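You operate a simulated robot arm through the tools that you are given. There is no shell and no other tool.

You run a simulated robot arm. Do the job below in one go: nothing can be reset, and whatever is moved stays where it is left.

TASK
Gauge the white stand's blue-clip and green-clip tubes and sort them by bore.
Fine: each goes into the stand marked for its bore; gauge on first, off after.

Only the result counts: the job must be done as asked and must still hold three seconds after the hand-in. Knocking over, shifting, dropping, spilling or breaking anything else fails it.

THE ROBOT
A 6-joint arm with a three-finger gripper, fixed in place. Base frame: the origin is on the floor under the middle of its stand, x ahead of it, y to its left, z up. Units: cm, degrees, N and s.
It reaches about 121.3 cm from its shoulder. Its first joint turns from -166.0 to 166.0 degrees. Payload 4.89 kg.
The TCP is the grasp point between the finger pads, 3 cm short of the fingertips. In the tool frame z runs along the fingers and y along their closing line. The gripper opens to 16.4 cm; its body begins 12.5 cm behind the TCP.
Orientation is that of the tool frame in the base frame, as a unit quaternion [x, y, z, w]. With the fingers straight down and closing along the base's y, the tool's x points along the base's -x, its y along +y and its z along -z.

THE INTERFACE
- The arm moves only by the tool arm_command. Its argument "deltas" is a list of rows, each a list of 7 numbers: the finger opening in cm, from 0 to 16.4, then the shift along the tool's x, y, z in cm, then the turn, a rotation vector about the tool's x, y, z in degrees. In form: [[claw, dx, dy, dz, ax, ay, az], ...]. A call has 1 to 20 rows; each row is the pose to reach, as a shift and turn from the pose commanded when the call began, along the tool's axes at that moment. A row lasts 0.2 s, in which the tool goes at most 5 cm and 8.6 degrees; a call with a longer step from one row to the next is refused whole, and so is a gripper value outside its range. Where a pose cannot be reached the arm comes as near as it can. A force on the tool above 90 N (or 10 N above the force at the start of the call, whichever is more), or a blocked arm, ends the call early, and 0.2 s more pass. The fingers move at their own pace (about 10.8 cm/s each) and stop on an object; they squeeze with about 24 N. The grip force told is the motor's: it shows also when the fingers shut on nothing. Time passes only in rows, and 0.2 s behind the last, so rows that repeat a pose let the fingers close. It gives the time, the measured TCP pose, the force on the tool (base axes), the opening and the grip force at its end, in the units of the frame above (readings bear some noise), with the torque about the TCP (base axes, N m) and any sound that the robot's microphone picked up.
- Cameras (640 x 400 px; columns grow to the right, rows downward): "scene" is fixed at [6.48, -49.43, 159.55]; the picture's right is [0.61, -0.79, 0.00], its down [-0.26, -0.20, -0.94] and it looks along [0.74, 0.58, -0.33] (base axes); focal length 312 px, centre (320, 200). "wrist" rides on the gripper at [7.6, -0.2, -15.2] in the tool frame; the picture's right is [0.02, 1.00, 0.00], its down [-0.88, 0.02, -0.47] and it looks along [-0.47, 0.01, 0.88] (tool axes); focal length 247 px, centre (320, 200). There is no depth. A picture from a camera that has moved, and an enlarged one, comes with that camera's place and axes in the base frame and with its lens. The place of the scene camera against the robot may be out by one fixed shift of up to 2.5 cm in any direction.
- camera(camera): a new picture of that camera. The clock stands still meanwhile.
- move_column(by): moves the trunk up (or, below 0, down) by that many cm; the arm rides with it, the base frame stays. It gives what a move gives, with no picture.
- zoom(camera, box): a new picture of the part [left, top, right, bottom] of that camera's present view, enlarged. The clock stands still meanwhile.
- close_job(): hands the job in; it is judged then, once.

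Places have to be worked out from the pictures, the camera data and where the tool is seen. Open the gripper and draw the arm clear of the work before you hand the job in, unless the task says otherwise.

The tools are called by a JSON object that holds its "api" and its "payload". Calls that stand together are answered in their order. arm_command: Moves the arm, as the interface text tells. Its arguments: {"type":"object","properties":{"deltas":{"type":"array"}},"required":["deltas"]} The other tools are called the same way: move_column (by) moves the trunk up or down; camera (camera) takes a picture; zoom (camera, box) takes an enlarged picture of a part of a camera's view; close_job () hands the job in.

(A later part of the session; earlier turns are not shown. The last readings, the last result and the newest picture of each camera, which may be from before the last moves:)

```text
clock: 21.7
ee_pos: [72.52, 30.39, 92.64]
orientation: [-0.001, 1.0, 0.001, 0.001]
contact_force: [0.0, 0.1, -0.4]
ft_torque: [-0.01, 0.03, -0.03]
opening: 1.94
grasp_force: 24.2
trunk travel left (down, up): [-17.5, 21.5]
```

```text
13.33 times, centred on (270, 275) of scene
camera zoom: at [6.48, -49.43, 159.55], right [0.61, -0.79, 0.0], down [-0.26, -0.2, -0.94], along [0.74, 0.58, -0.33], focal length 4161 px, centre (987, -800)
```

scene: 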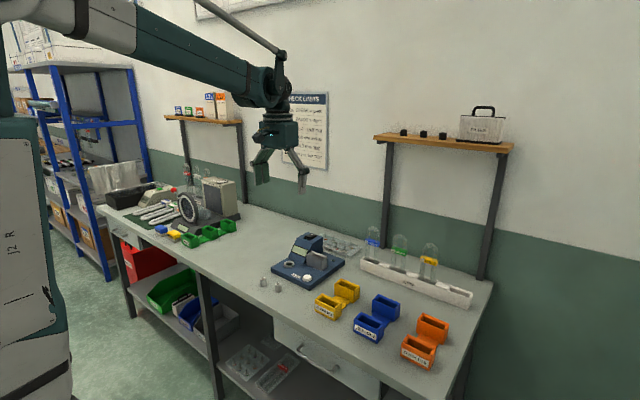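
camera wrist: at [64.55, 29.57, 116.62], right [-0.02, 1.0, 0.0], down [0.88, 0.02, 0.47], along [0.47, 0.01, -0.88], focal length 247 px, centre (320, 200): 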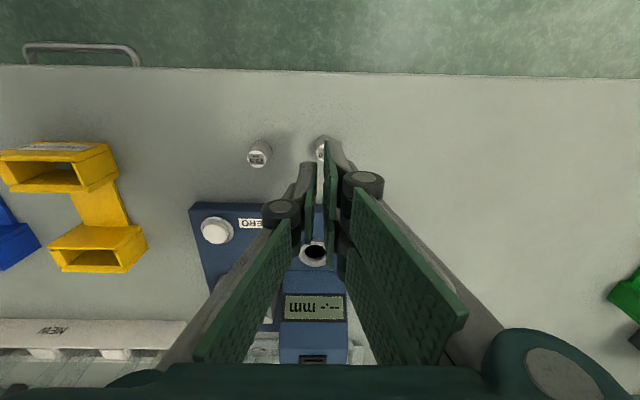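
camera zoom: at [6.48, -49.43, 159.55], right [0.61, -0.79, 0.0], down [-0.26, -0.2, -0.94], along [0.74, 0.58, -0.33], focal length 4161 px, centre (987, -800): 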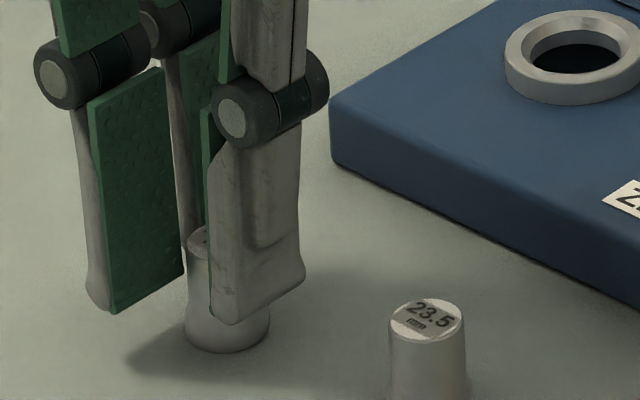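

The opening is 1.94 cm on the shank. I'll lift gently and check that it stays held.

{"api": "arm_command", "payload": {"deltas": [[0, 0, 0, -0.2, 0, 0, 0], [0, 0, 0, -0.5, 0, 0, 0], [0, 0, 0, -0.9, 0, 0, 0], [0, 0, 0, -1.4, 0, 0, 0], [0, 0, 0, -2, 0, 0, 0], [0, 0, 0, -2, 0, 0, 0]]}}

{"api": "zoom", "payload": {"camera": "scene", "box": [250, 255, 290, 285]}}

{"api": "zoom", "payload": {"camera": "wrist", "box": [240, 110, 400, 230]}}

```text
clock: 23.1
ee_pos: [72.48, 30.29, 94.54]
orientation: [-0.001, 1.0, 0.002, 0.0]
contact_force: [0.4, 0.0, 0.2]
ft_torque: [0.0, -0.02, 0.0]
opening: 1.95
grasp_force: 23.5
trunk travel left (down, up): [-17.5, 21.5]
```

```text
13.33 times, centred on (270, 270) of scene
camera zoom: at [6.48, -49.43, 159.55], right [0.61, -0.79, 0.0], down [-0.26, -0.2, -0.94], along [0.74, 0.58, -0.33], focal length 4161 px, centre (987, -733)
```

zoom: 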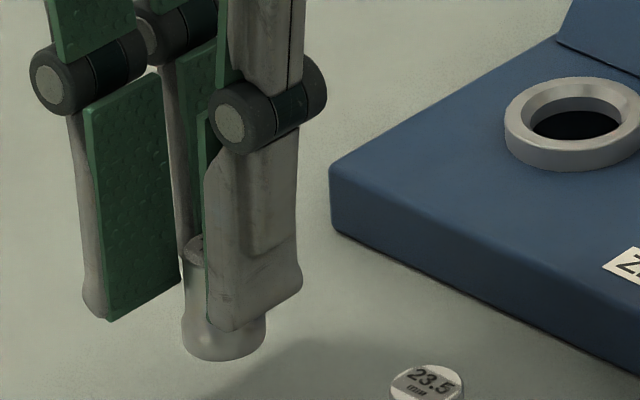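

```text
3.33 times, centred on (320, 170) of wrist
camera zoom: at [64.81, 30.1, 109.79], right [-0.02, 1.0, 0.0], down [0.88, 0.02, 0.47], along [0.47, 0.01, -0.88], focal length 823 px, centre (320, 300)
```

zoom: 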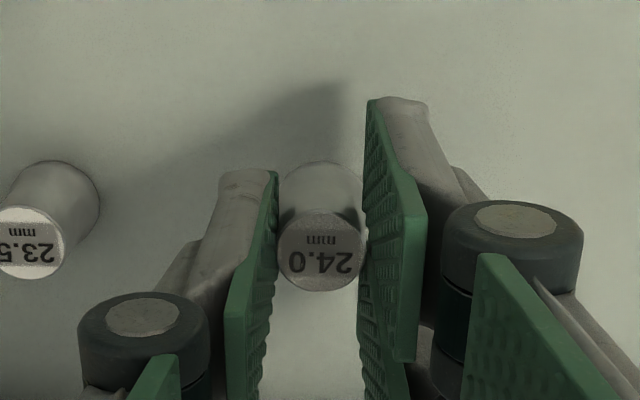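

The plug is held and lifted. I'll raise it further and carry it over to the ring near (86.3, 29.5).

{"api": "arm_command", "payload": {"deltas": [[0, 0, 0, -1.5, 0, 0, 0], [0, -1, 0, -3, 0, 0, 0], [0, -3, -0.2, -3.5, 0, 0, 0], [0, -6, -0.4, -3.5, 0, 0, 0], [0, -9, -0.6, -3.5, 0, 0, 0], [0, -12, -0.83, -3.5, 0, 0, 0], [0, -13.4, -0.83, -3.5, 0, 0, 0], [0, -13.92, -0.83, -3.5, 0, 0, 0], [0, -13.92, -0.83, -3.5, 0, 0, 0]]}}

{"api": "zoom", "payload": {"camera": "scene", "box": [275, 235, 315, 275]}}

{"api": "zoom", "payload": {"camera": "wrist", "box": [240, 90, 400, 230]}}

```text
clock: 25.1
ee_pos: [86.57, 29.51, 97.98]
orientation: [-0.001, 1.0, 0.0, 0.0]
contact_force: [-0.1, -0.1, -0.5]
ft_torque: [0.04, 0.04, 0.02]
opening: 1.96
grasp_force: 24.0
trunk travel left (down, up): [-17.5, 21.5]
```

```text
10.00 times, centred on (295, 255) of scene
camera zoom: at [6.48, -49.43, 159.55], right [0.61, -0.79, 0.0], down [-0.26, -0.2, -0.94], along [0.74, 0.58, -0.33], focal length 3121 px, centre (570, -350)
```

zoom: 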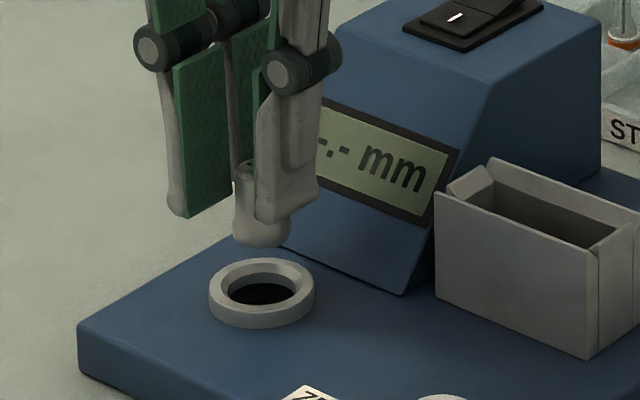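

```text
2.86 times, centred on (320, 160) of wrist
camera zoom: at [78.82, 29.26, 113.26], right [-0.02, 1.0, 0.0], down [0.88, 0.02, 0.47], along [0.47, 0.01, -0.88], focal length 706 px, centre (320, 314)
```

zoom: 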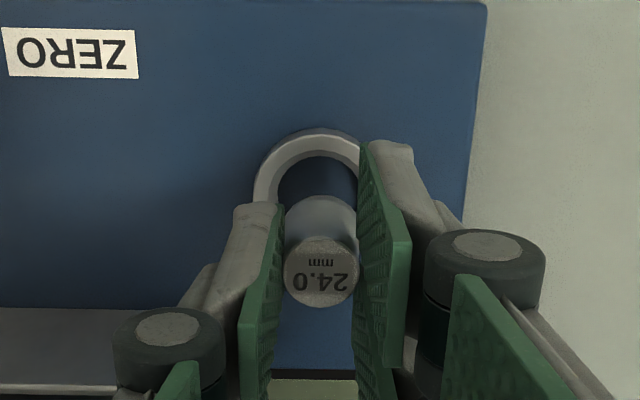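

Both views put the plug nearly over the ring, off by roughly 0.2 cm in x and 0.1 cm in y. I'll correct that and lower to just above the ring for another check.

{"api": "arm_command", "payload": {"deltas": [[0, 0.2, -0.1, 0.5, 0, 0, 0], [0, 0.2, -0.1, 1.2, 0, 0, 0], [0, 0.2, -0.1, 1.6, 0, 0, 0], [0, 0.2, -0.1, 1.6, 0, 0, 0]]}}

{"api": "zoom", "payload": {"camera": "scene", "box": [275, 235, 315, 275]}}

{"api": "zoom", "payload": {"camera": "wrist", "box": [240, 90, 400, 230]}}

```text
clock: 26.1
ee_pos: [86.19, 29.51, 96.46]
orientation: [-0.001, 1.0, 0.002, 0.001]
contact_force: [0.4, -0.2, -0.6]
ft_torque: [-0.01, -0.02, 0.01]
opening: 1.94
grasp_force: 23.9
trunk travel left (down, up): [-17.5, 21.5]
```

```text
10.00 times, centred on (295, 255) of scene
camera zoom: at [6.48, -49.43, 159.55], right [0.61, -0.79, 0.0], down [-0.26, -0.2, -0.94], along [0.74, 0.58, -0.33], focal length 3121 px, centre (570, -350)
```

zoom: 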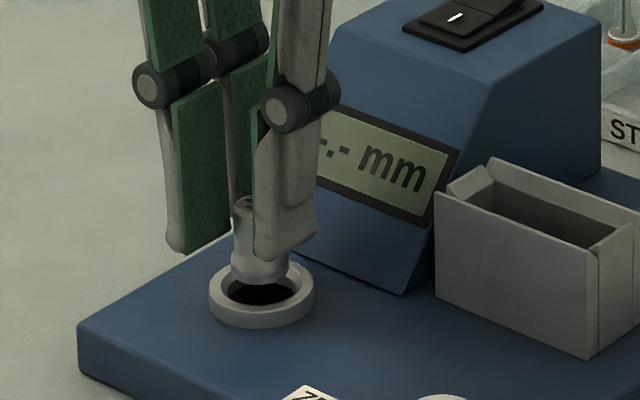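

```text
2.86 times, centred on (320, 160) of wrist
camera zoom: at [78.57, 29.18, 111.73], right [-0.02, 1.0, 0.0], down [0.88, 0.02, 0.47], along [0.47, 0.01, -0.88], focal length 706 px, centre (320, 314)
```

zoom: 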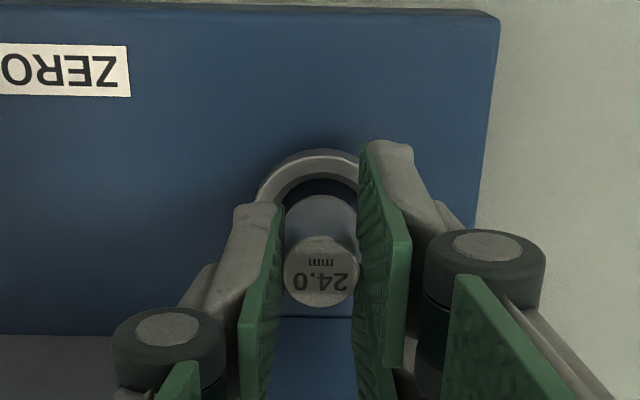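

It's close to the ring now. I'll zoom in tighter on both views to settle the last couple of millimetres.

{"api": "zoom", "payload": {"camera": "scene", "box": [291, 252, 311, 270]}}

{"api": "zoom", "payload": {"camera": "wrist", "box": [285, 130, 355, 200]}}

```text
16.00 times, centred on (301, 261) of scene
camera zoom: at [6.48, -49.43, 159.55], right [0.61, -0.79, 0.0], down [-0.26, -0.2, -0.94], along [0.74, 0.58, -0.33], focal length 4994 px, centre (624, -776)
```

zoom: 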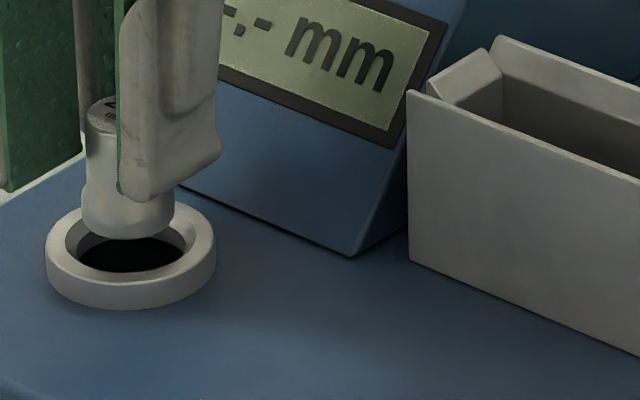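

```text
5.71 times, centred on (320, 165) of wrist
camera zoom: at [78.57, 29.18, 111.73], right [-0.02, 1.0, 0.0], down [0.88, 0.02, 0.47], along [0.47, 0.01, -0.88], focal length 1411 px, centre (320, 400)
```

zoom: 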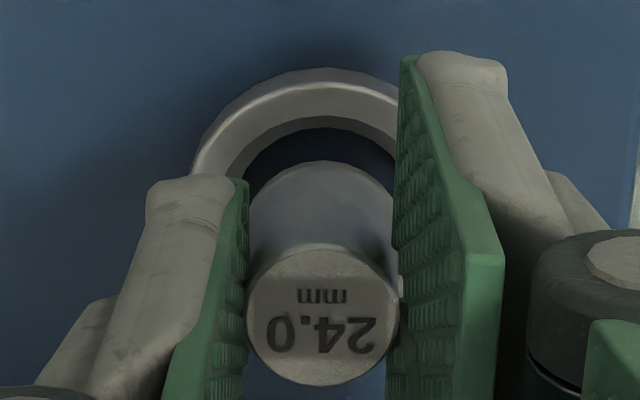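

Alignment is within about 2 mm and the ring has a chamfered mouth. I'll ease down 0.6 cm and check the gap between plug and hole directly.

{"api": "arm_command", "payload": {"deltas": [[0, 0.08, 0, 0.2, 0, 0, 0], [0, 0.08, 0, 0.4, 0, 0, 0], [0, 0.08, 0, 0.6, 0, 0, 0], [0, 0.08, 0, 0.6, 0, 0, 0]]}}

{"api": "zoom", "payload": {"camera": "scene", "box": [291, 252, 311, 270]}}

{"api": "zoom", "payload": {"camera": "wrist", "box": [285, 130, 355, 200]}}

```text
clock: 27.1
ee_pos: [86.12, 29.42, 96.03]
orientation: [-0.001, 1.0, 0.001, 0.001]
contact_force: [0.0, 0.1, -1.2]
ft_torque: [0.01, 0.02, 0.03]
opening: 1.93
grasp_force: 24.1
trunk travel left (down, up): [-17.5, 21.5]
```

```text
16.00 times, centred on (301, 261) of scene
camera zoom: at [6.48, -49.43, 159.55], right [0.61, -0.79, 0.0], down [-0.26, -0.2, -0.94], along [0.74, 0.58, -0.33], focal length 4994 px, centre (624, -776)
```

zoom: 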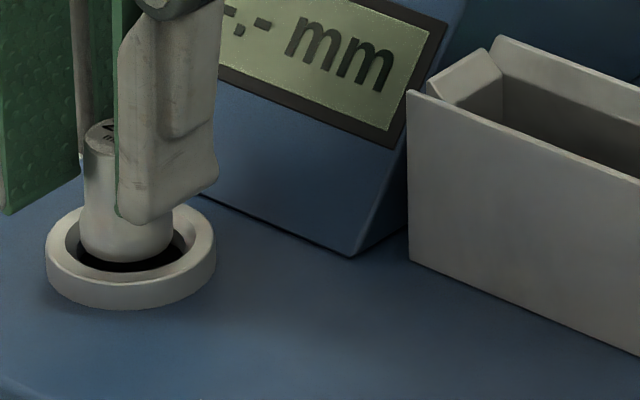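

```text
5.71 times, centred on (320, 165) of wrist
camera zoom: at [78.49, 29.18, 111.11], right [-0.02, 1.0, 0.0], down [0.88, 0.02, 0.47], along [0.47, 0.01, -0.88], focal length 1411 px, centre (320, 400)
```

zoom: 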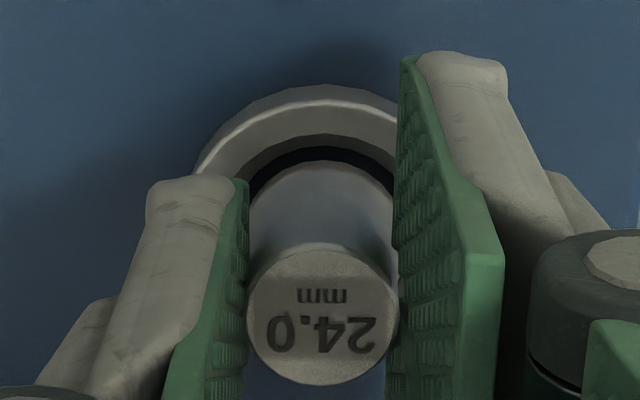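

Both views show the plug needs to go about 0.18 cm in +x to sit centrally in the hole. I'll correct that and continue down slowly.

{"api": "arm_command", "payload": {"deltas": [[0, -0.18, 0, 0, 0, 0, 0], [0, -0.18, 0, 0.2, 0, 0, 0], [0, -0.18, 0, 0.4, 0, 0, 0], [0, -0.18, 0, 0.4, 0, 0, 0]]}}

{"api": "zoom", "payload": {"camera": "scene", "box": [291, 252, 311, 270]}}

{"api": "zoom", "payload": {"camera": "wrist", "box": [285, 130, 355, 200]}}

```text
clock: 28.1
ee_pos: [86.48, 29.39, 95.56]
orientation: [-0.001, 1.0, 0.001, 0.001]
contact_force: [-0.1, 0.1, -0.2]
ft_torque: [0.04, -0.01, 0.03]
opening: 1.95
grasp_force: 23.8
trunk travel left (down, up): [-17.5, 21.5]
```

```text
16.00 times, centred on (301, 261) of scene
camera zoom: at [6.48, -49.43, 159.55], right [0.61, -0.79, 0.0], down [-0.26, -0.2, -0.94], along [0.74, 0.58, -0.33], focal length 4994 px, centre (624, -776)
```

zoom: 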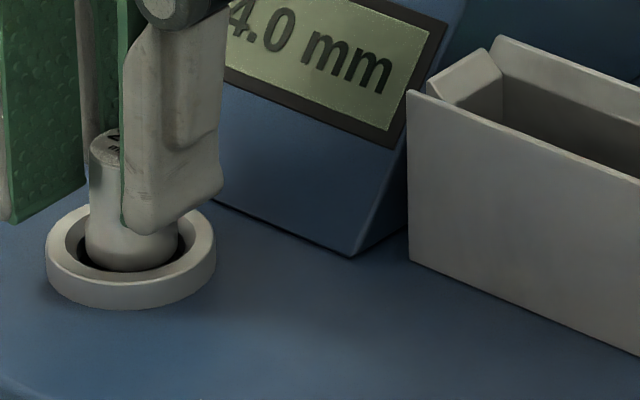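

```text
5.71 times, centred on (320, 165) of wrist
camera zoom: at [78.71, 29.23, 110.7], right [-0.02, 1.0, 0.0], down [0.88, 0.02, 0.47], along [0.47, 0.01, -0.88], focal length 1411 px, centre (320, 400)
```

zoom: 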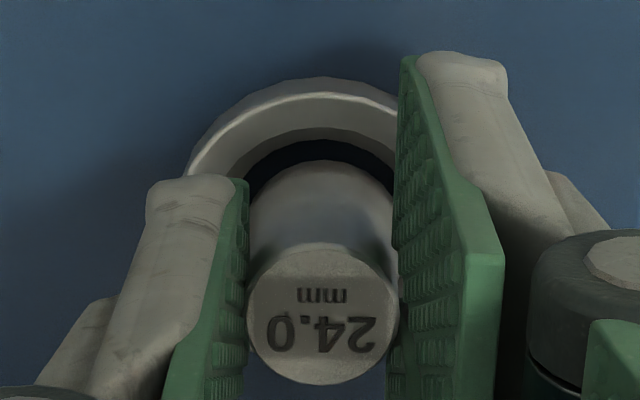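

The gauge is already sensing the plug, so I'll read the display.

{"api": "zoom", "payload": {"camera": "scene", "box": [290, 240, 330, 265]}}

{"api": "camera", "payload": {"camera": "wrist"}}

```text
16.00 times, centred on (310, 252) of scene
camera zoom: at [6.48, -49.43, 159.55], right [0.61, -0.79, 0.0], down [-0.26, -0.2, -0.94], along [0.74, 0.58, -0.33], focal length 4994 px, centre (480, -640)
```

zoom: 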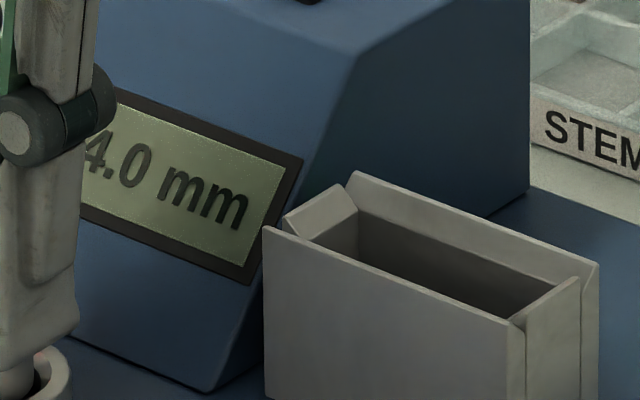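

```text
taken
camera wrist: at [78.71, 29.23, 110.7], right [-0.02, 1.0, 0.0], down [0.88, 0.02, 0.47], along [0.47, 0.01, -0.88], focal length 247 px, centre (320, 200)
```

wrist: 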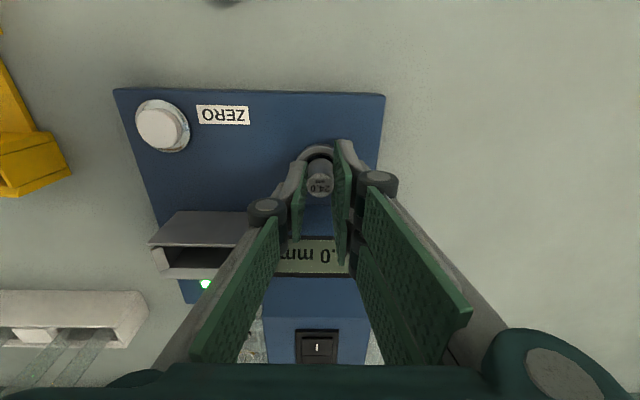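

I'll lower a little further, watching for contact, so the plug is properly seated before release.

{"api": "arm_command", "payload": {"deltas": [[0, 0, 0, 0.15, 0, 0, 0], [0, 0, 0, 0.3, 0, 0, 0], [0, 0, 0, 0.45, 0, 0, 0], [0, 0, 0, 0.45, 0, 0, 0]]}}

{"api": "zoom", "payload": {"camera": "scene", "box": [285, 240, 315, 270]}}

{"api": "zoom", "payload": {"camera": "wrist", "box": [285, 130, 355, 200]}}

```text
clock: 29.1
ee_pos: [86.29, 29.58, 95.13]
orientation: [-0.001, 1.0, 0.001, 0.001]
contact_force: [1.7, 0.4, 4.7]
ft_torque: [-0.02, -0.11, -0.01]
opening: 1.91
grasp_force: 23.4
trunk travel left (down, up): [-17.5, 21.5]
```

```text
13.33 times, centred on (300, 255) of scene
camera zoom: at [6.48, -49.43, 159.55], right [0.61, -0.79, 0.0], down [-0.26, -0.2, -0.94], along [0.74, 0.58, -0.33], focal length 4161 px, centre (587, -533)
```

zoom: 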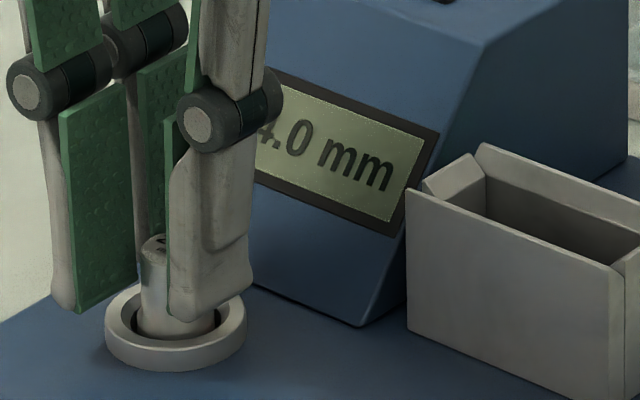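

```text
5.71 times, centred on (320, 165) of wrist
camera zoom: at [78.66, 29.21, 110.27], right [-0.02, 1.0, 0.0], down [0.88, 0.02, 0.47], along [0.47, 0.01, -0.88], focal length 1411 px, centre (320, 400)
```

zoom: 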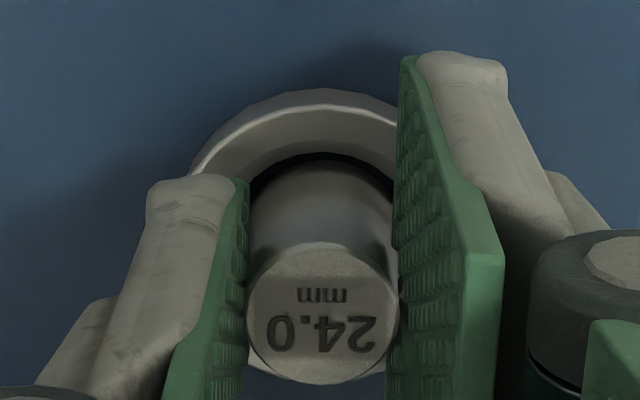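

There is light contact of about 5 N. I'll nudge 0.2 cm further to see whether it is the seat floor.

{"api": "arm_command", "payload": {"deltas": [[0, -0.05, 0, 0.1, 0, 0, 0], [0, -0.05, 0, 0.2, 0, 0, 0], [0, -0.05, 0, 0.2, 0, 0, 0]]}}

{"api": "zoom", "payload": {"camera": "scene", "box": [285, 240, 315, 270]}}

{"api": "zoom", "payload": {"camera": "wrist", "box": [285, 130, 355, 200]}}

```text
clock: 29.9
ee_pos: [86.31, 29.46, 94.84]
orientation: [-0.001, 1.0, 0.001, 0.002]
contact_force: [4.2, 3.7, 20.8]
ft_torque: [0.13, -0.15, 0.03]
opening: 1.92
grasp_force: 23.8
trunk travel left (down, up): [-17.5, 21.5]
```

```text
13.33 times, centred on (300, 255) of scene
camera zoom: at [6.48, -49.43, 159.55], right [0.61, -0.79, 0.0], down [-0.26, -0.2, -0.94], along [0.74, 0.58, -0.33], focal length 4161 px, centre (587, -533)
```

zoom: 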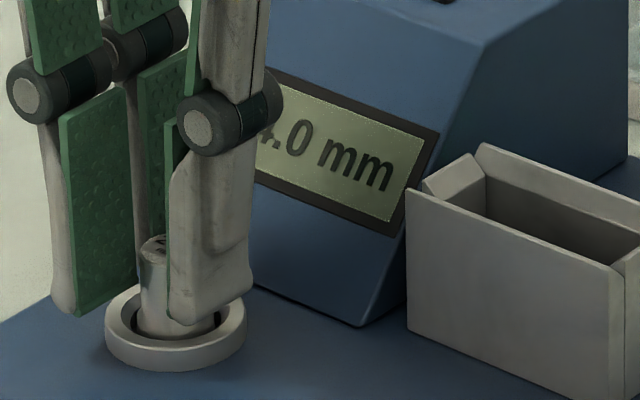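

```text
5.71 times, centred on (320, 165) of wrist
camera zoom: at [78.65, 29.21, 110.15], right [-0.02, 1.0, 0.0], down [0.88, 0.02, 0.47], along [0.47, 0.01, -0.88], focal length 1411 px, centre (320, 400)
```

zoom: 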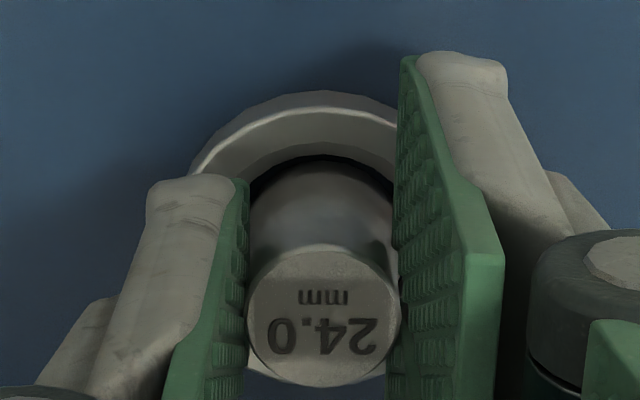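

It's resting firmly in the seat. I'll back off slightly to unload, open the fingers and rise straight up.

{"api": "arm_command", "payload": {"deltas": [[0, 0, 0, -0.15, 0, 0, 0], [2.4, 0, 0, -0.15, 0, 0, 0], [3.2, 0, 0, -0.15, 0, 0, 0], [4.5, 0, 0, -0.15, 0, 0, 0], [4.5, 0, 0, -1.5, 0, 0, 0], [4.5, 0, 0, -4, 0, 0, 0], [4.5, 0, 0, -8, 0, 0, 0], [4.5, 0, 0, -12, 0, 0, 0], [4.5, 0, 0, -12, 0, 0, 0]]}}

{"api": "zoom", "payload": {"camera": "scene", "box": [280, 230, 330, 280]}}

{"api": "camera", "payload": {"camera": "wrist"}}

```text
clock: 31.9
ee_pos: [86.14, 29.35, 106.94]
orientation: [0.0, 1.0, 0.001, 0.001]
contact_force: [-0.1, -0.5, -0.6]
ft_torque: [0.04, -0.06, -0.02]
opening: 4.49
grasp_force: 0.2
trunk travel left (down, up): [-17.5, 21.5]
```

```text
8.00 times, centred on (305, 255) of scene
camera zoom: at [6.48, -49.43, 159.55], right [0.61, -0.79, 0.0], down [-0.26, -0.2, -0.94], along [0.74, 0.58, -0.33], focal length 2497 px, centre (440, -240)
```

zoom: 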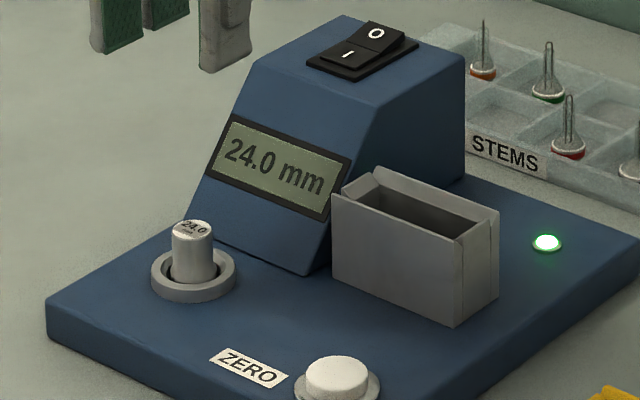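

```text
taken
camera wrist: at [78.49, 29.08, 122.13], right [-0.02, 1.0, 0.0], down [0.88, 0.02, 0.47], along [0.47, 0.01, -0.88], focal length 247 px, centre (320, 200)
```

wrist: 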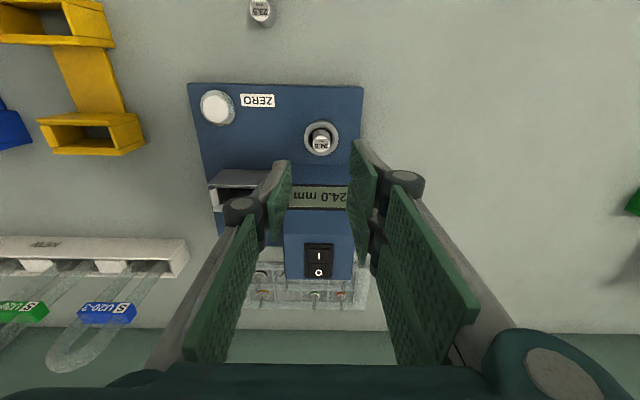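

The gauge reads exactly 24.0 mm on the 24.0 plug, so it agrees with the master. The chart asks for ZERO with this plug, so I'll press ZERO gently while it's seated, then check the reading again.

{"api": "arm_command", "payload": {"deltas": [[3, 1, -3, 0, 0, 0, 0], [1.5, 2, -6, 0, 0, 0, 0], [0, 3, -9, 0, 0, 0, 0], [0, 3.3, -12.1, 1, 0, 0, 0], [0, 3.3, -12.1, 4, 0, 0, 0], [0, 3.3, -12.1, 7, 0, 0, 0], [0, 3.3, -12.1, 9.5, 0, 0, 0], [0, 3.3, -12.1, 9.5, 0, 0, 0]]}}

{"api": "zoom", "payload": {"camera": "scene", "box": [290, 245, 330, 285]}}

{"api": "camera", "payload": {"camera": "wrist"}}

```text
clock: 33.7
ee_pos: [82.98, 17.46, 97.14]
orientation: [-0.001, 1.0, 0.0, 0.001]
contact_force: [0.2, 1.3, 0.9]
ft_torque: [0.01, 0.02, 0.01]
opening: 0.01
grasp_force: 23.3
trunk travel left (down, up): [-17.5, 21.5]
```

```text
10.00 times, centred on (310, 265) of scene
camera zoom: at [6.48, -49.43, 159.55], right [0.61, -0.79, 0.0], down [-0.26, -0.2, -0.94], along [0.74, 0.58, -0.33], focal length 3121 px, centre (420, -450)
```

zoom: 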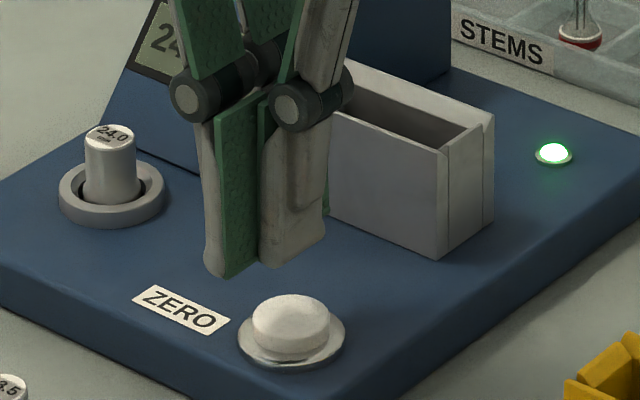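

```text
taken
camera wrist: at [75.35, 17.12, 112.44], right [-0.02, 1.0, 0.0], down [0.88, 0.02, 0.47], along [0.47, 0.01, -0.88], focal length 247 px, centre (320, 200)
```

wrist: 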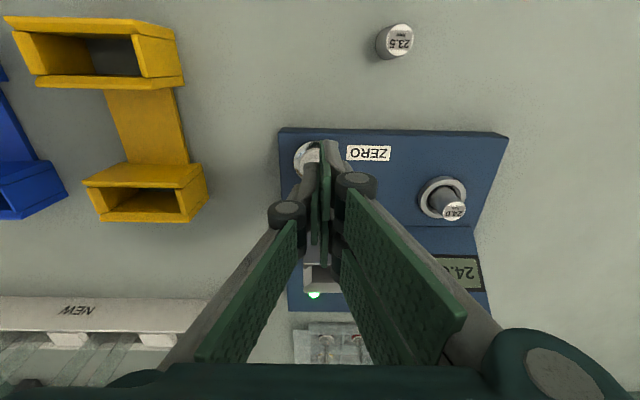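

The closed tips are directly above the ZERO button with about 2 cm to go. I'll descend in small steps.

{"api": "arm_command", "payload": {"deltas": [[0, 0, 0, 0.8, 0, 0, 0], [0, 0, 0, 1.5, 0, 0, 0], [0, 0, 0, 1.8, 0, 0, 0], [0, 0, 0, 2.0, 0, 0, 0], [0, 0, 0, 2.1, 0, 0, 0], [0, 0, 0, 2.2, 0, 0, 0]]}}

{"api": "zoom", "payload": {"camera": "scene", "box": [280, 235, 330, 285]}}

```text
clock: 35.1
ee_pos: [82.97, 17.35, 95.08]
orientation: [-0.001, 1.0, 0.001, 0.001]
contact_force: [-0.6, 0.1, -0.4]
ft_torque: [0.06, -0.02, -0.02]
opening: 0.0
grasp_force: 24.3
trunk travel left (down, up): [-17.5, 21.5]
```

```text
8.00 times, centred on (305, 260) of scene
camera zoom: at [6.48, -49.43, 159.55], right [0.61, -0.79, 0.0], down [-0.26, -0.2, -0.94], along [0.74, 0.58, -0.33], focal length 2497 px, centre (440, -280)
```

zoom: 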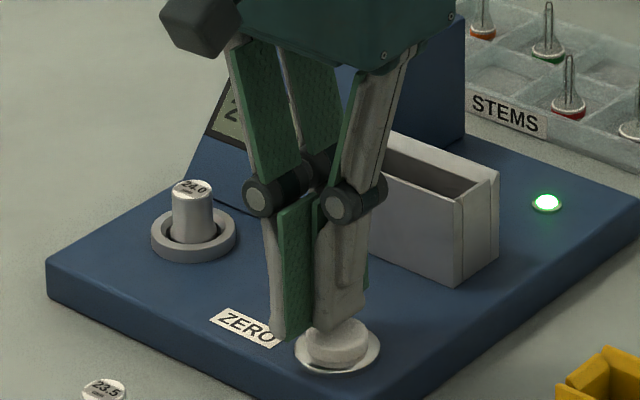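

The tips are just above the button top. I'll press down in 0.1 cm steps.

{"api": "arm_command", "payload": {"deltas": [[0, 0, 0, 0.1, 0, 0, 0], [0, 0, 0, 0.2, 0, 0, 0], [0, 0, 0, 0.3, 0, 0, 0], [0, 0, 0, 0.4, 0, 0, 0]]}}

{"api": "zoom", "payload": {"camera": "scene", "box": [280, 235, 330, 285]}}

```text
clock: 36.1
ee_pos: [83.09, 17.37, 94.63]
orientation: [-0.001, 1.0, 0.001, 0.001]
contact_force: [-1.2, 0.2, 1.1]
ft_torque: [0.0, 0.0, 0.0]
opening: 0.0
grasp_force: 24.4
trunk travel left (down, up): [-17.5, 21.5]
```

```text
8.00 times, centred on (305, 260) of scene
camera zoom: at [6.48, -49.43, 159.55], right [0.61, -0.79, 0.0], down [-0.26, -0.2, -0.94], along [0.74, 0.58, -0.33], focal length 2497 px, centre (440, -280)
```

zoom: 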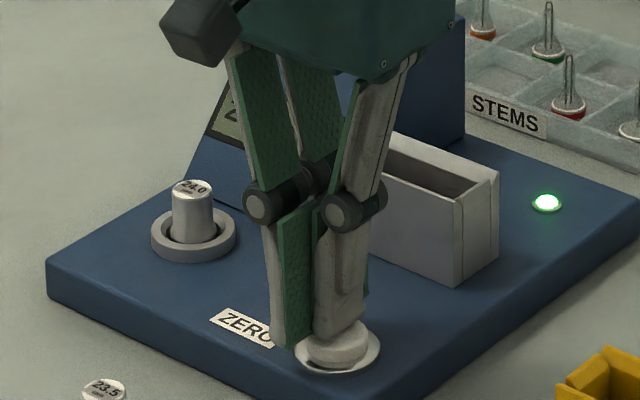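

There's still no firm contact, so I'll continue down slowly.

{"api": "arm_command", "payload": {"deltas": [[0, 0, 0, 0.1, 0, 0, 0], [0, 0, 0, 0.2, 0, 0, 0], [0, 0, 0, 0.3, 0, 0, 0], [0, 0, 0, 0.4, 0, 0, 0]]}}

{"api": "zoom", "payload": {"camera": "scene", "box": [280, 235, 330, 285]}}

```text
clock: 37.1
ee_pos: [83.13, 17.47, 94.3]
orientation: [-0.002, 1.0, 0.001, 0.001]
contact_force: [0.2, -1.1, 1.4]
ft_torque: [-0.01, 0.01, 0.04]
opening: 0.0
grasp_force: 24.0
trunk travel left (down, up): [-17.5, 21.5]
```

```text
8.00 times, centred on (305, 260) of scene
camera zoom: at [6.48, -49.43, 159.55], right [0.61, -0.79, 0.0], down [-0.26, -0.2, -0.94], along [0.74, 0.58, -0.33], focal length 2497 px, centre (440, -280)
```

zoom: 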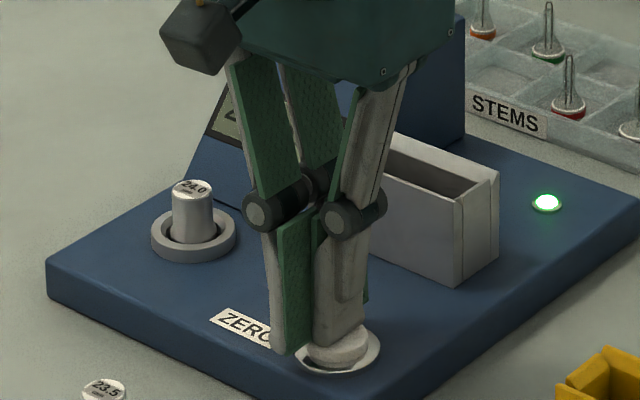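

Force is about 1.4 N, perhaps the light spring of the button. I'll continue down a little further.

{"api": "arm_command", "payload": {"deltas": [[0, 0, 0, 0.1, 0, 0, 0], [0, 0, 0, 0.2, 0, 0, 0], [0, 0, 0, 0.3, 0, 0, 0], [0, 0, 0, 0.3, 0, 0, 0]]}}

{"api": "zoom", "payload": {"camera": "scene", "box": [305, 262, 335, 286]}}

```text
clock: 38.1
ee_pos: [82.96, 17.41, 93.97]
orientation: [-0.001, 1.0, 0.001, 0.001]
contact_force: [0.1, -0.2, 2.0]
ft_torque: [0.0, -0.01, -0.01]
opening: 0.0
grasp_force: 24.1
trunk travel left (down, up): [-17.5, 21.5]
heard: click
```

```text
16.00 times, centred on (320, 274) of scene
camera zoom: at [6.48, -49.43, 159.55], right [0.61, -0.79, 0.0], down [-0.26, -0.2, -0.94], along [0.74, 0.58, -0.33], focal length 4994 px, centre (320, -984)
```

zoom: 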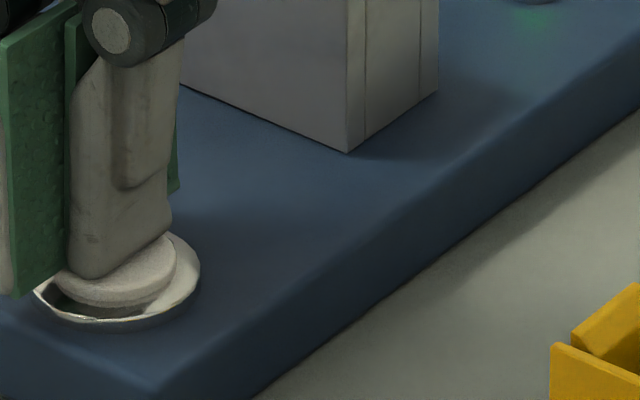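

A click was heard, so ZERO registered. I'll rise straight up and read the display.

{"api": "arm_command", "payload": {"deltas": [[0, 0, 0, -1, 0, 0, 0], [0, 0, 0, -4, 0, 0, 0], [0, 1, 1, -8, 0, 0, 0], [0, 3, 3, -12, 0, 0, 0], [0, 3, 3, -12, 0, 0, 0]]}}

{"api": "zoom", "payload": {"camera": "scene", "box": [280, 230, 330, 285]}}

{"api": "camera", "payload": {"camera": "wrist"}}

```text
clock: 39.3
ee_pos: [80.02, 20.4, 106.1]
orientation: [-0.001, 1.0, 0.001, 0.001]
contact_force: [-0.8, 0.1, 0.7]
ft_torque: [0.06, -0.12, 0.02]
opening: 0.0
grasp_force: 23.6
trunk travel left (down, up): [-17.5, 21.5]
```

```text
7.27 times, centred on (305, 258) of scene
camera zoom: at [6.48, -49.43, 159.55], right [0.61, -0.79, 0.0], down [-0.26, -0.2, -0.94], along [0.74, 0.58, -0.33], focal length 2270 px, centre (429, -218)
```

zoom: 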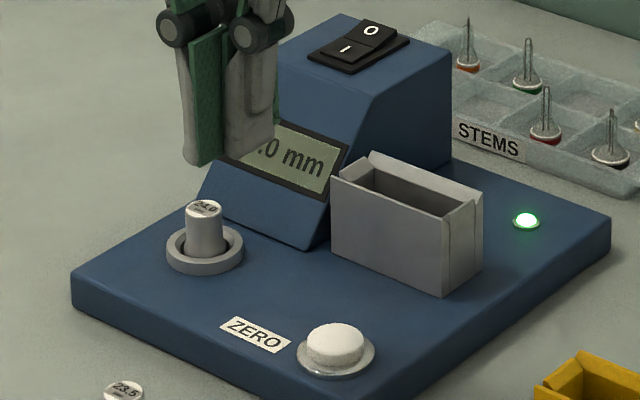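

```text
taken
camera wrist: at [72.3, 20.08, 121.17], right [-0.02, 1.0, 0.0], down [0.88, 0.02, 0.47], along [0.47, 0.01, -0.88], focal length 247 px, centre (320, 200)
```

wrist: 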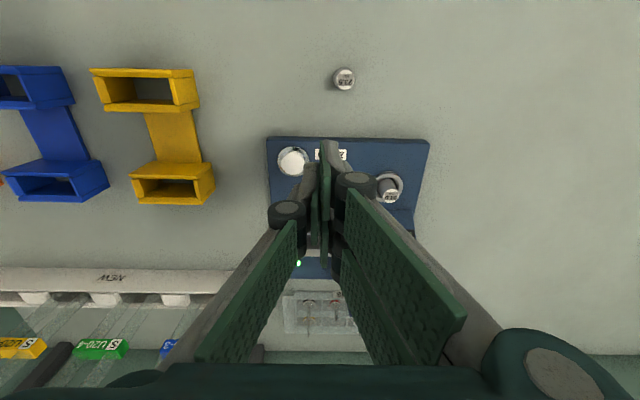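

The display still reads "x.0 mm" with the plug in, so zero is confirmed. I'll now take the plug out and return it to its spot, going back to the exact pose where I released it.

{"api": "arm_command", "payload": {"deltas": [[4, -1.5, 3, 0, 0, 0, 0], [5, -3, 6, 0, 0, 0, 0], [5, -5, 8, 0, 0, 0, 0], [5, -6.3, 9.1, 1, 0, 0, 0], [5, -6.3, 9.1, 4, 0, 0, 0], [5, -6.3, 9.1, 7, 0, 0, 0], [5, -6.3, 9.1, 9, 0, 0, 0], [5, -6.3, 9.1, 10.2, 0, 0, 0], [4.5, -6.3, 9.1, 11.0, 0, 0, 0], [4.5, -6.3, 9.1, 11.1, 0, 0, 0]]}}

{"api": "zoom", "payload": {"camera": "scene", "box": [280, 235, 320, 275]}}

{"api": "zoom", "payload": {"camera": "wrist", "box": [260, 110, 380, 220]}}

```text
clock: 41.5
ee_pos: [86.18, 29.44, 94.89]
orientation: [0.0, 1.0, 0.001, 0.0]
contact_force: [-0.4, -0.6, 0.0]
ft_torque: [0.01, 0.0, -0.02]
opening: 4.49
grasp_force: 0.1
trunk travel left (down, up): [-17.5, 21.5]
```

```text
10.00 times, centred on (300, 255) of scene
camera zoom: at [6.48, -49.43, 159.55], right [0.61, -0.79, 0.0], down [-0.26, -0.2, -0.94], along [0.74, 0.58, -0.33], focal length 3121 px, centre (520, -350)
```

zoom: 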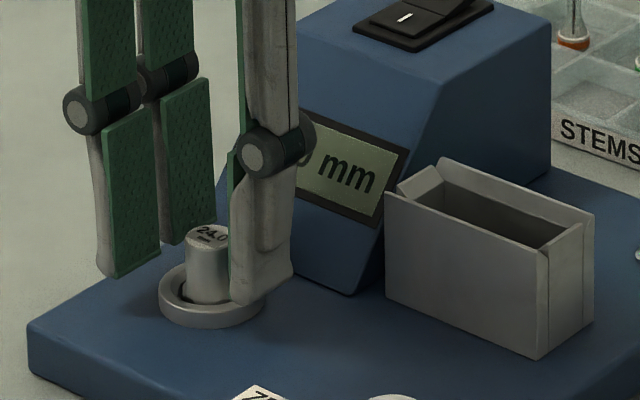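

```text
3.64 times, centred on (320, 165) of wrist
camera zoom: at [78.68, 29.23, 110.17], right [-0.02, 1.0, 0.0], down [0.88, 0.02, 0.47], along [0.47, 0.01, -0.88], focal length 898 px, centre (320, 327)
```

zoom: 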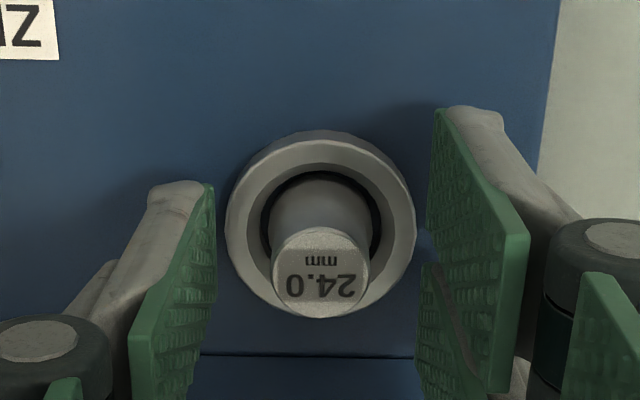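

The plug is centred between the pads with good overlap. I'll close and lift it gently out of the ring.

{"api": "arm_command", "payload": {"deltas": [[3.5, 0, 0, 0, 0, 0, 0], [2.5, 0, 0, 0, 0, 0, 0], [1, 0, 0, 0, 0, 0, 0], [0, 0, 0, 0, 0, 0, 0], [0, 0, 0, 0, 0, 0, 0], [0, 0, 0, 0, 0, 0, 0], [0, 0, 0, -0.2, 0, 0, 0], [0, 0, 0, -0.5, 0, 0, 0], [0, 0, 0, -1, 0, 0, 0], [0, 0, 0, -1.6, 0, 0, 0], [0, 0, 0, -2.3, 0, 0, 0], [0, 0, 0, -3.0, 0, 0, 0], [0, 0, 0, -3.0, 0, 0, 0]]}}

{"api": "zoom", "payload": {"camera": "scene", "box": [280, 235, 320, 275]}}

{"api": "zoom", "payload": {"camera": "wrist", "box": [260, 110, 380, 220]}}

```text
clock: 44.3
ee_pos: [86.41, 29.4, 97.93]
orientation: [-0.002, 1.0, 0.001, 0.001]
contact_force: [0.2, -0.1, -0.4]
ft_torque: [0.01, -0.03, 0.0]
opening: 1.93
grasp_force: 23.7
trunk travel left (down, up): [-17.5, 21.5]
```

```text
10.00 times, centred on (300, 255) of scene
camera zoom: at [6.48, -49.43, 159.55], right [0.61, -0.79, 0.0], down [-0.26, -0.2, -0.94], along [0.74, 0.58, -0.33], focal length 3121 px, centre (520, -350)
```

zoom: 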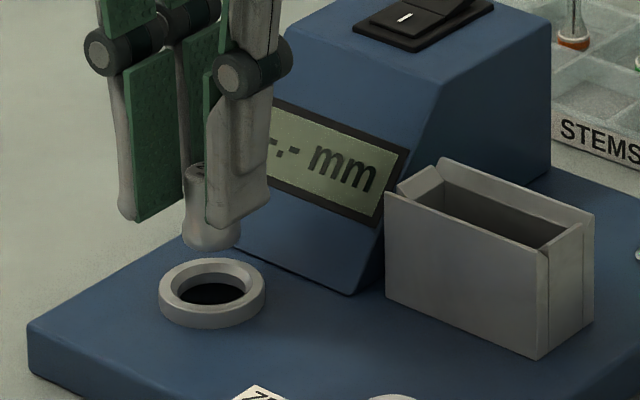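

```text
3.64 times, centred on (320, 165) of wrist
camera zoom: at [78.72, 29.14, 113.16], right [-0.02, 1.0, 0.0], down [0.88, 0.02, 0.47], along [0.47, 0.01, -0.88], focal length 898 px, centre (320, 327)
```

zoom: 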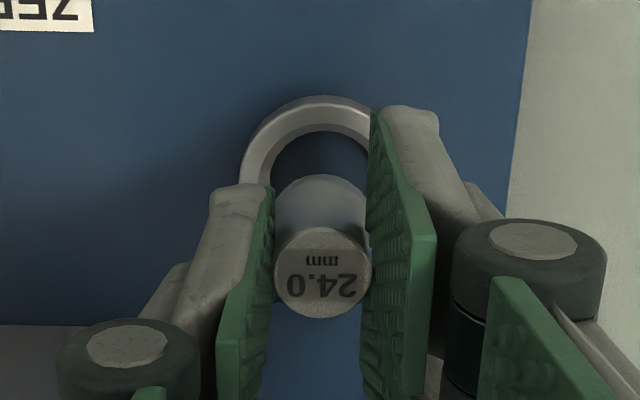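

The plug is out and the display is back to "--.-". I'll carry it back to its original spot at about (72.25, 29.87).

{"api": "arm_command", "payload": {"deltas": [[0, 0, 0, -1, 0, 0, 0], [0, 3, 0.1, -1, 0, 0, 0], [0, 6.5, 0.2, -1, 0, 0, 0], [0, 10, 0.3, -1, 0, 0, 0], [0, 13, 0.45, -1, 0, 0, 0], [0, 14.05, 0.47, 0, 0, 0, 0], [0, 14.05, 0.47, 2, 0, 0, 0], [0, 14.05, 0.47, 3.5, 0, 0, 0], [0, 14.05, 0.47, 4.6, 0, 0, 0], [0, 14.05, 0.47, 4.6, 0, 0, 0]]}}

{"api": "zoom", "payload": {"camera": "scene", "box": [245, 255, 285, 295]}}

{"api": "zoom", "payload": {"camera": "wrist", "box": [240, 110, 400, 230]}}

```text
clock: 46.5
ee_pos: [72.23, 29.79, 93.33]
orientation: [-0.001, 1.0, 0.001, 0.001]
contact_force: [0.6, -0.4, -0.2]
ft_torque: [-0.05, 0.06, -0.03]
opening: 1.95
grasp_force: 23.8
trunk travel left (down, up): [-17.5, 21.5]
```

```text
10.00 times, centred on (265, 275) of scene
camera zoom: at [6.48, -49.43, 159.55], right [0.61, -0.79, 0.0], down [-0.26, -0.2, -0.94], along [0.74, 0.58, -0.33], focal length 3121 px, centre (870, -550)
```

zoom: 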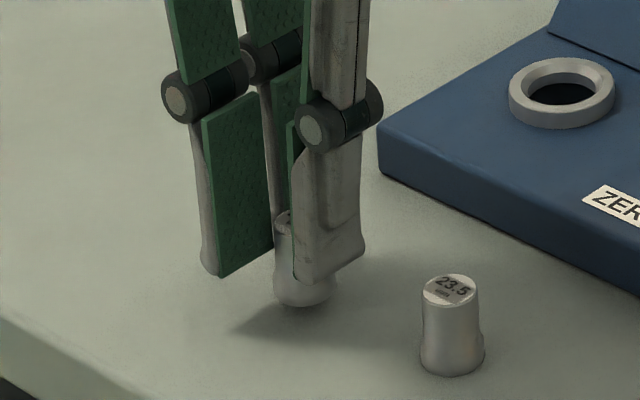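

```text
3.33 times, centred on (320, 170) of wrist
camera zoom: at [64.64, 29.57, 108.49], right [-0.02, 1.0, 0.0], down [0.88, 0.02, 0.47], along [0.47, 0.01, -0.88], focal length 823 px, centre (320, 300)
```

zoom: 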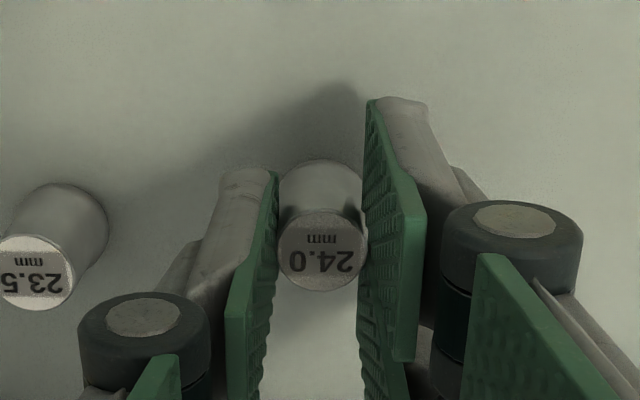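

The plug is just above the table. I'll lower in small steps until it touches.

{"api": "arm_command", "payload": {"deltas": [[0, 0, 0, 0.2, 0, 0, 0], [0, 0, 0, 0.35, 0, 0, 0], [0, 0, 0, 0.5, 0, 0, 0], [0, 0, 0, 0.6, 0, 0, 0]]}}

{"api": "zoom", "payload": {"camera": "scene", "box": [245, 255, 285, 295]}}

```text
clock: 47.5
ee_pos: [72.23, 29.94, 92.58]
orientation: [0.0, 1.0, 0.001, 0.001]
contact_force: [0.0, 0.1, -0.7]
ft_torque: [0.02, 0.0, -0.06]
opening: 1.93
grasp_force: 24.0
trunk travel left (down, up): [-17.5, 21.5]
```

```text
10.00 times, centred on (265, 275) of scene
camera zoom: at [6.48, -49.43, 159.55], right [0.61, -0.79, 0.0], down [-0.26, -0.2, -0.94], along [0.74, 0.58, -0.33], focal length 3121 px, centre (870, -550)
```

zoom: 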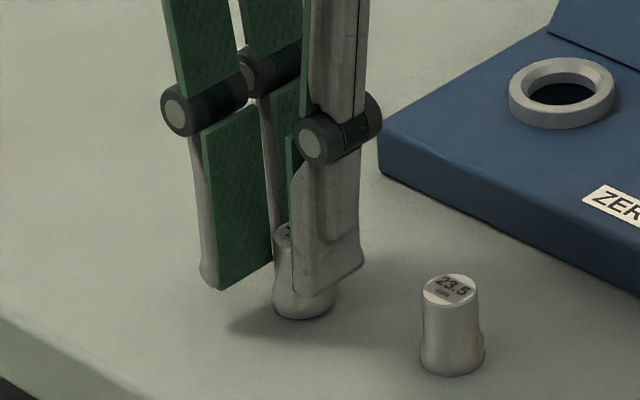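

There's no contact force yet. I'll continue in tiny steps.

{"api": "arm_command", "payload": {"deltas": [[0, 0, 0, 0.1, 0, 0, 0], [0, 0, 0, 0.2, 0, 0, 0], [0, 0, 0, 0.2, 0, 0, 0]]}}

```text
clock: 48.3
ee_pos: [72.27, 29.95, 92.54]
orientation: [0.0, 1.0, 0.001, 0.001]
contact_force: [1.6, 2.7, 10.2]
ft_torque: [0.05, -0.05, 0.0]
opening: 1.92
grasp_force: 23.8
trunk travel left (down, up): [-17.5, 21.5]
```

It's touching the table. I'll release with a slight unload and rise straight up.

{"api": "arm_command", "payload": {"deltas": [[0, 0, 0, -0.08, 0, 0, 0], [2.4, 0, 0, -0.08, 0, 0, 0], [3.5, 0, 0, -0.08, 0, 0, 0], [4.5, 0, 0, -0.1, 0, 0, 0], [4.5, 0, 0, -2, 0, 0, 0], [4.5, 0, 0, -6, 0, 0, 0], [4.5, 0, 0, -10.5, 0, 0, 0], [4.5, 0, 0, -15, 0, 0, 0], [4.5, 0, 0, -15, 0, 0, 0]]}}

{"api": "zoom", "payload": {"camera": "scene", "box": [245, 225, 345, 295]}}

```text
clock: 50.3
ee_pos: [72.42, 30.1, 107.58]
orientation: [-0.001, 1.0, 0.0, 0.001]
contact_force: [-1.1, -1.0, 0.1]
ft_torque: [0.02, -0.07, 0.03]
opening: 4.47
grasp_force: 0.0
trunk travel left (down, up): [-17.5, 21.5]
```

```text
5.71 times, centred on (295, 260) of scene
camera zoom: at [6.48, -49.43, 159.55], right [0.61, -0.79, 0.0], down [-0.26, -0.2, -0.94], along [0.74, 0.58, -0.33], focal length 1783 px, centre (463, -143)
```

zoom: 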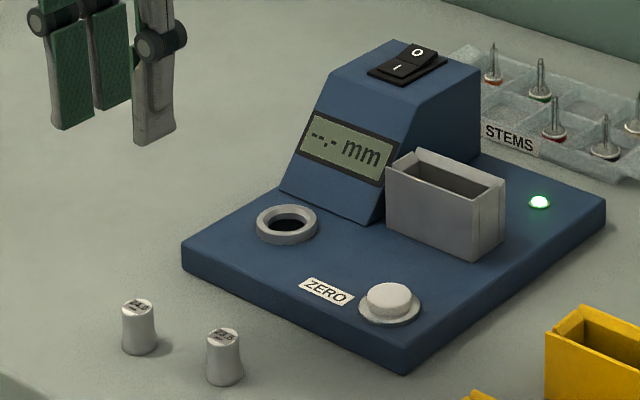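

The plug is back upright and the gauge is on and idle. Next I'll move the camera in front of the white stand to measure the tubes.

{"api": "arm_command", "payload": {"deltas": [[8, -1.2, -3.5, -2, 0, 0, 0], [12, -2.5, -7, -4, 0, 0, 0], [16.4, -3.8, -10.7, -6, 0, 0, 0], [16.4, -5.1, -14.4, -8, 0, 0, 0], [16.4, -6.4, -18.1, -10, 0, 0, 0], [16.4, -7.7, -21.8, -10.4, 0, 0, 0], [16.4, -9, -25.5, -10.4, 0, 0, 0], [16.4, -10.3, -29.2, -10.4, 0, 0, 0], [16.4, -11.6, -33, -10.4, 0, 0, 0], [16.4, -11.6, -33, -10.4, 0, 0, 0]]}}

{"api": "camera", "payload": {"camera": "wrist"}}

{"api": "zoom", "payload": {"camera": "wrist", "box": [180, 120, 460, 295]}}

```text
clock: 52.5
ee_pos: [83.95, -3.08, 118.0]
orientation: [0.0, 1.0, 0.001, 0.001]
contact_force: [-0.2, 0.4, 0.0]
ft_torque: [0.06, 0.01, 0.01]
opening: 16.4
grasp_force: 0.1
trunk travel left (down, up): [-17.5, 21.5]
```

```text
taken
camera wrist: at [76.31, -3.28, 133.2], right [-0.02, 1.0, 0.0], down [0.88, 0.02, 0.47], along [0.47, 0.01, -0.88], focal length 247 px, centre (320, 200)
```

wrist: 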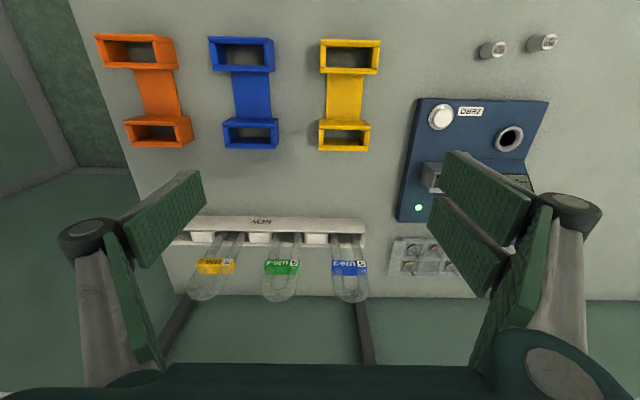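

```text
2.29 times, centred on (320, 208) of wrist
camera zoom: at [76.31, -3.28, 133.2], right [-0.02, 1.0, 0.0], down [0.88, 0.02, 0.47], along [0.47, 0.01, -0.88], focal length 564 px, centre (320, 183)
```

zoom: 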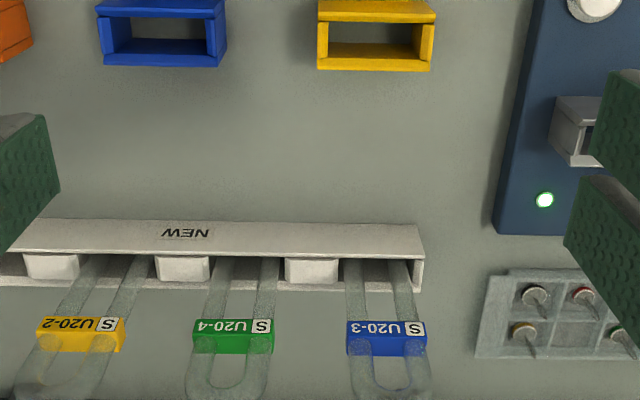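

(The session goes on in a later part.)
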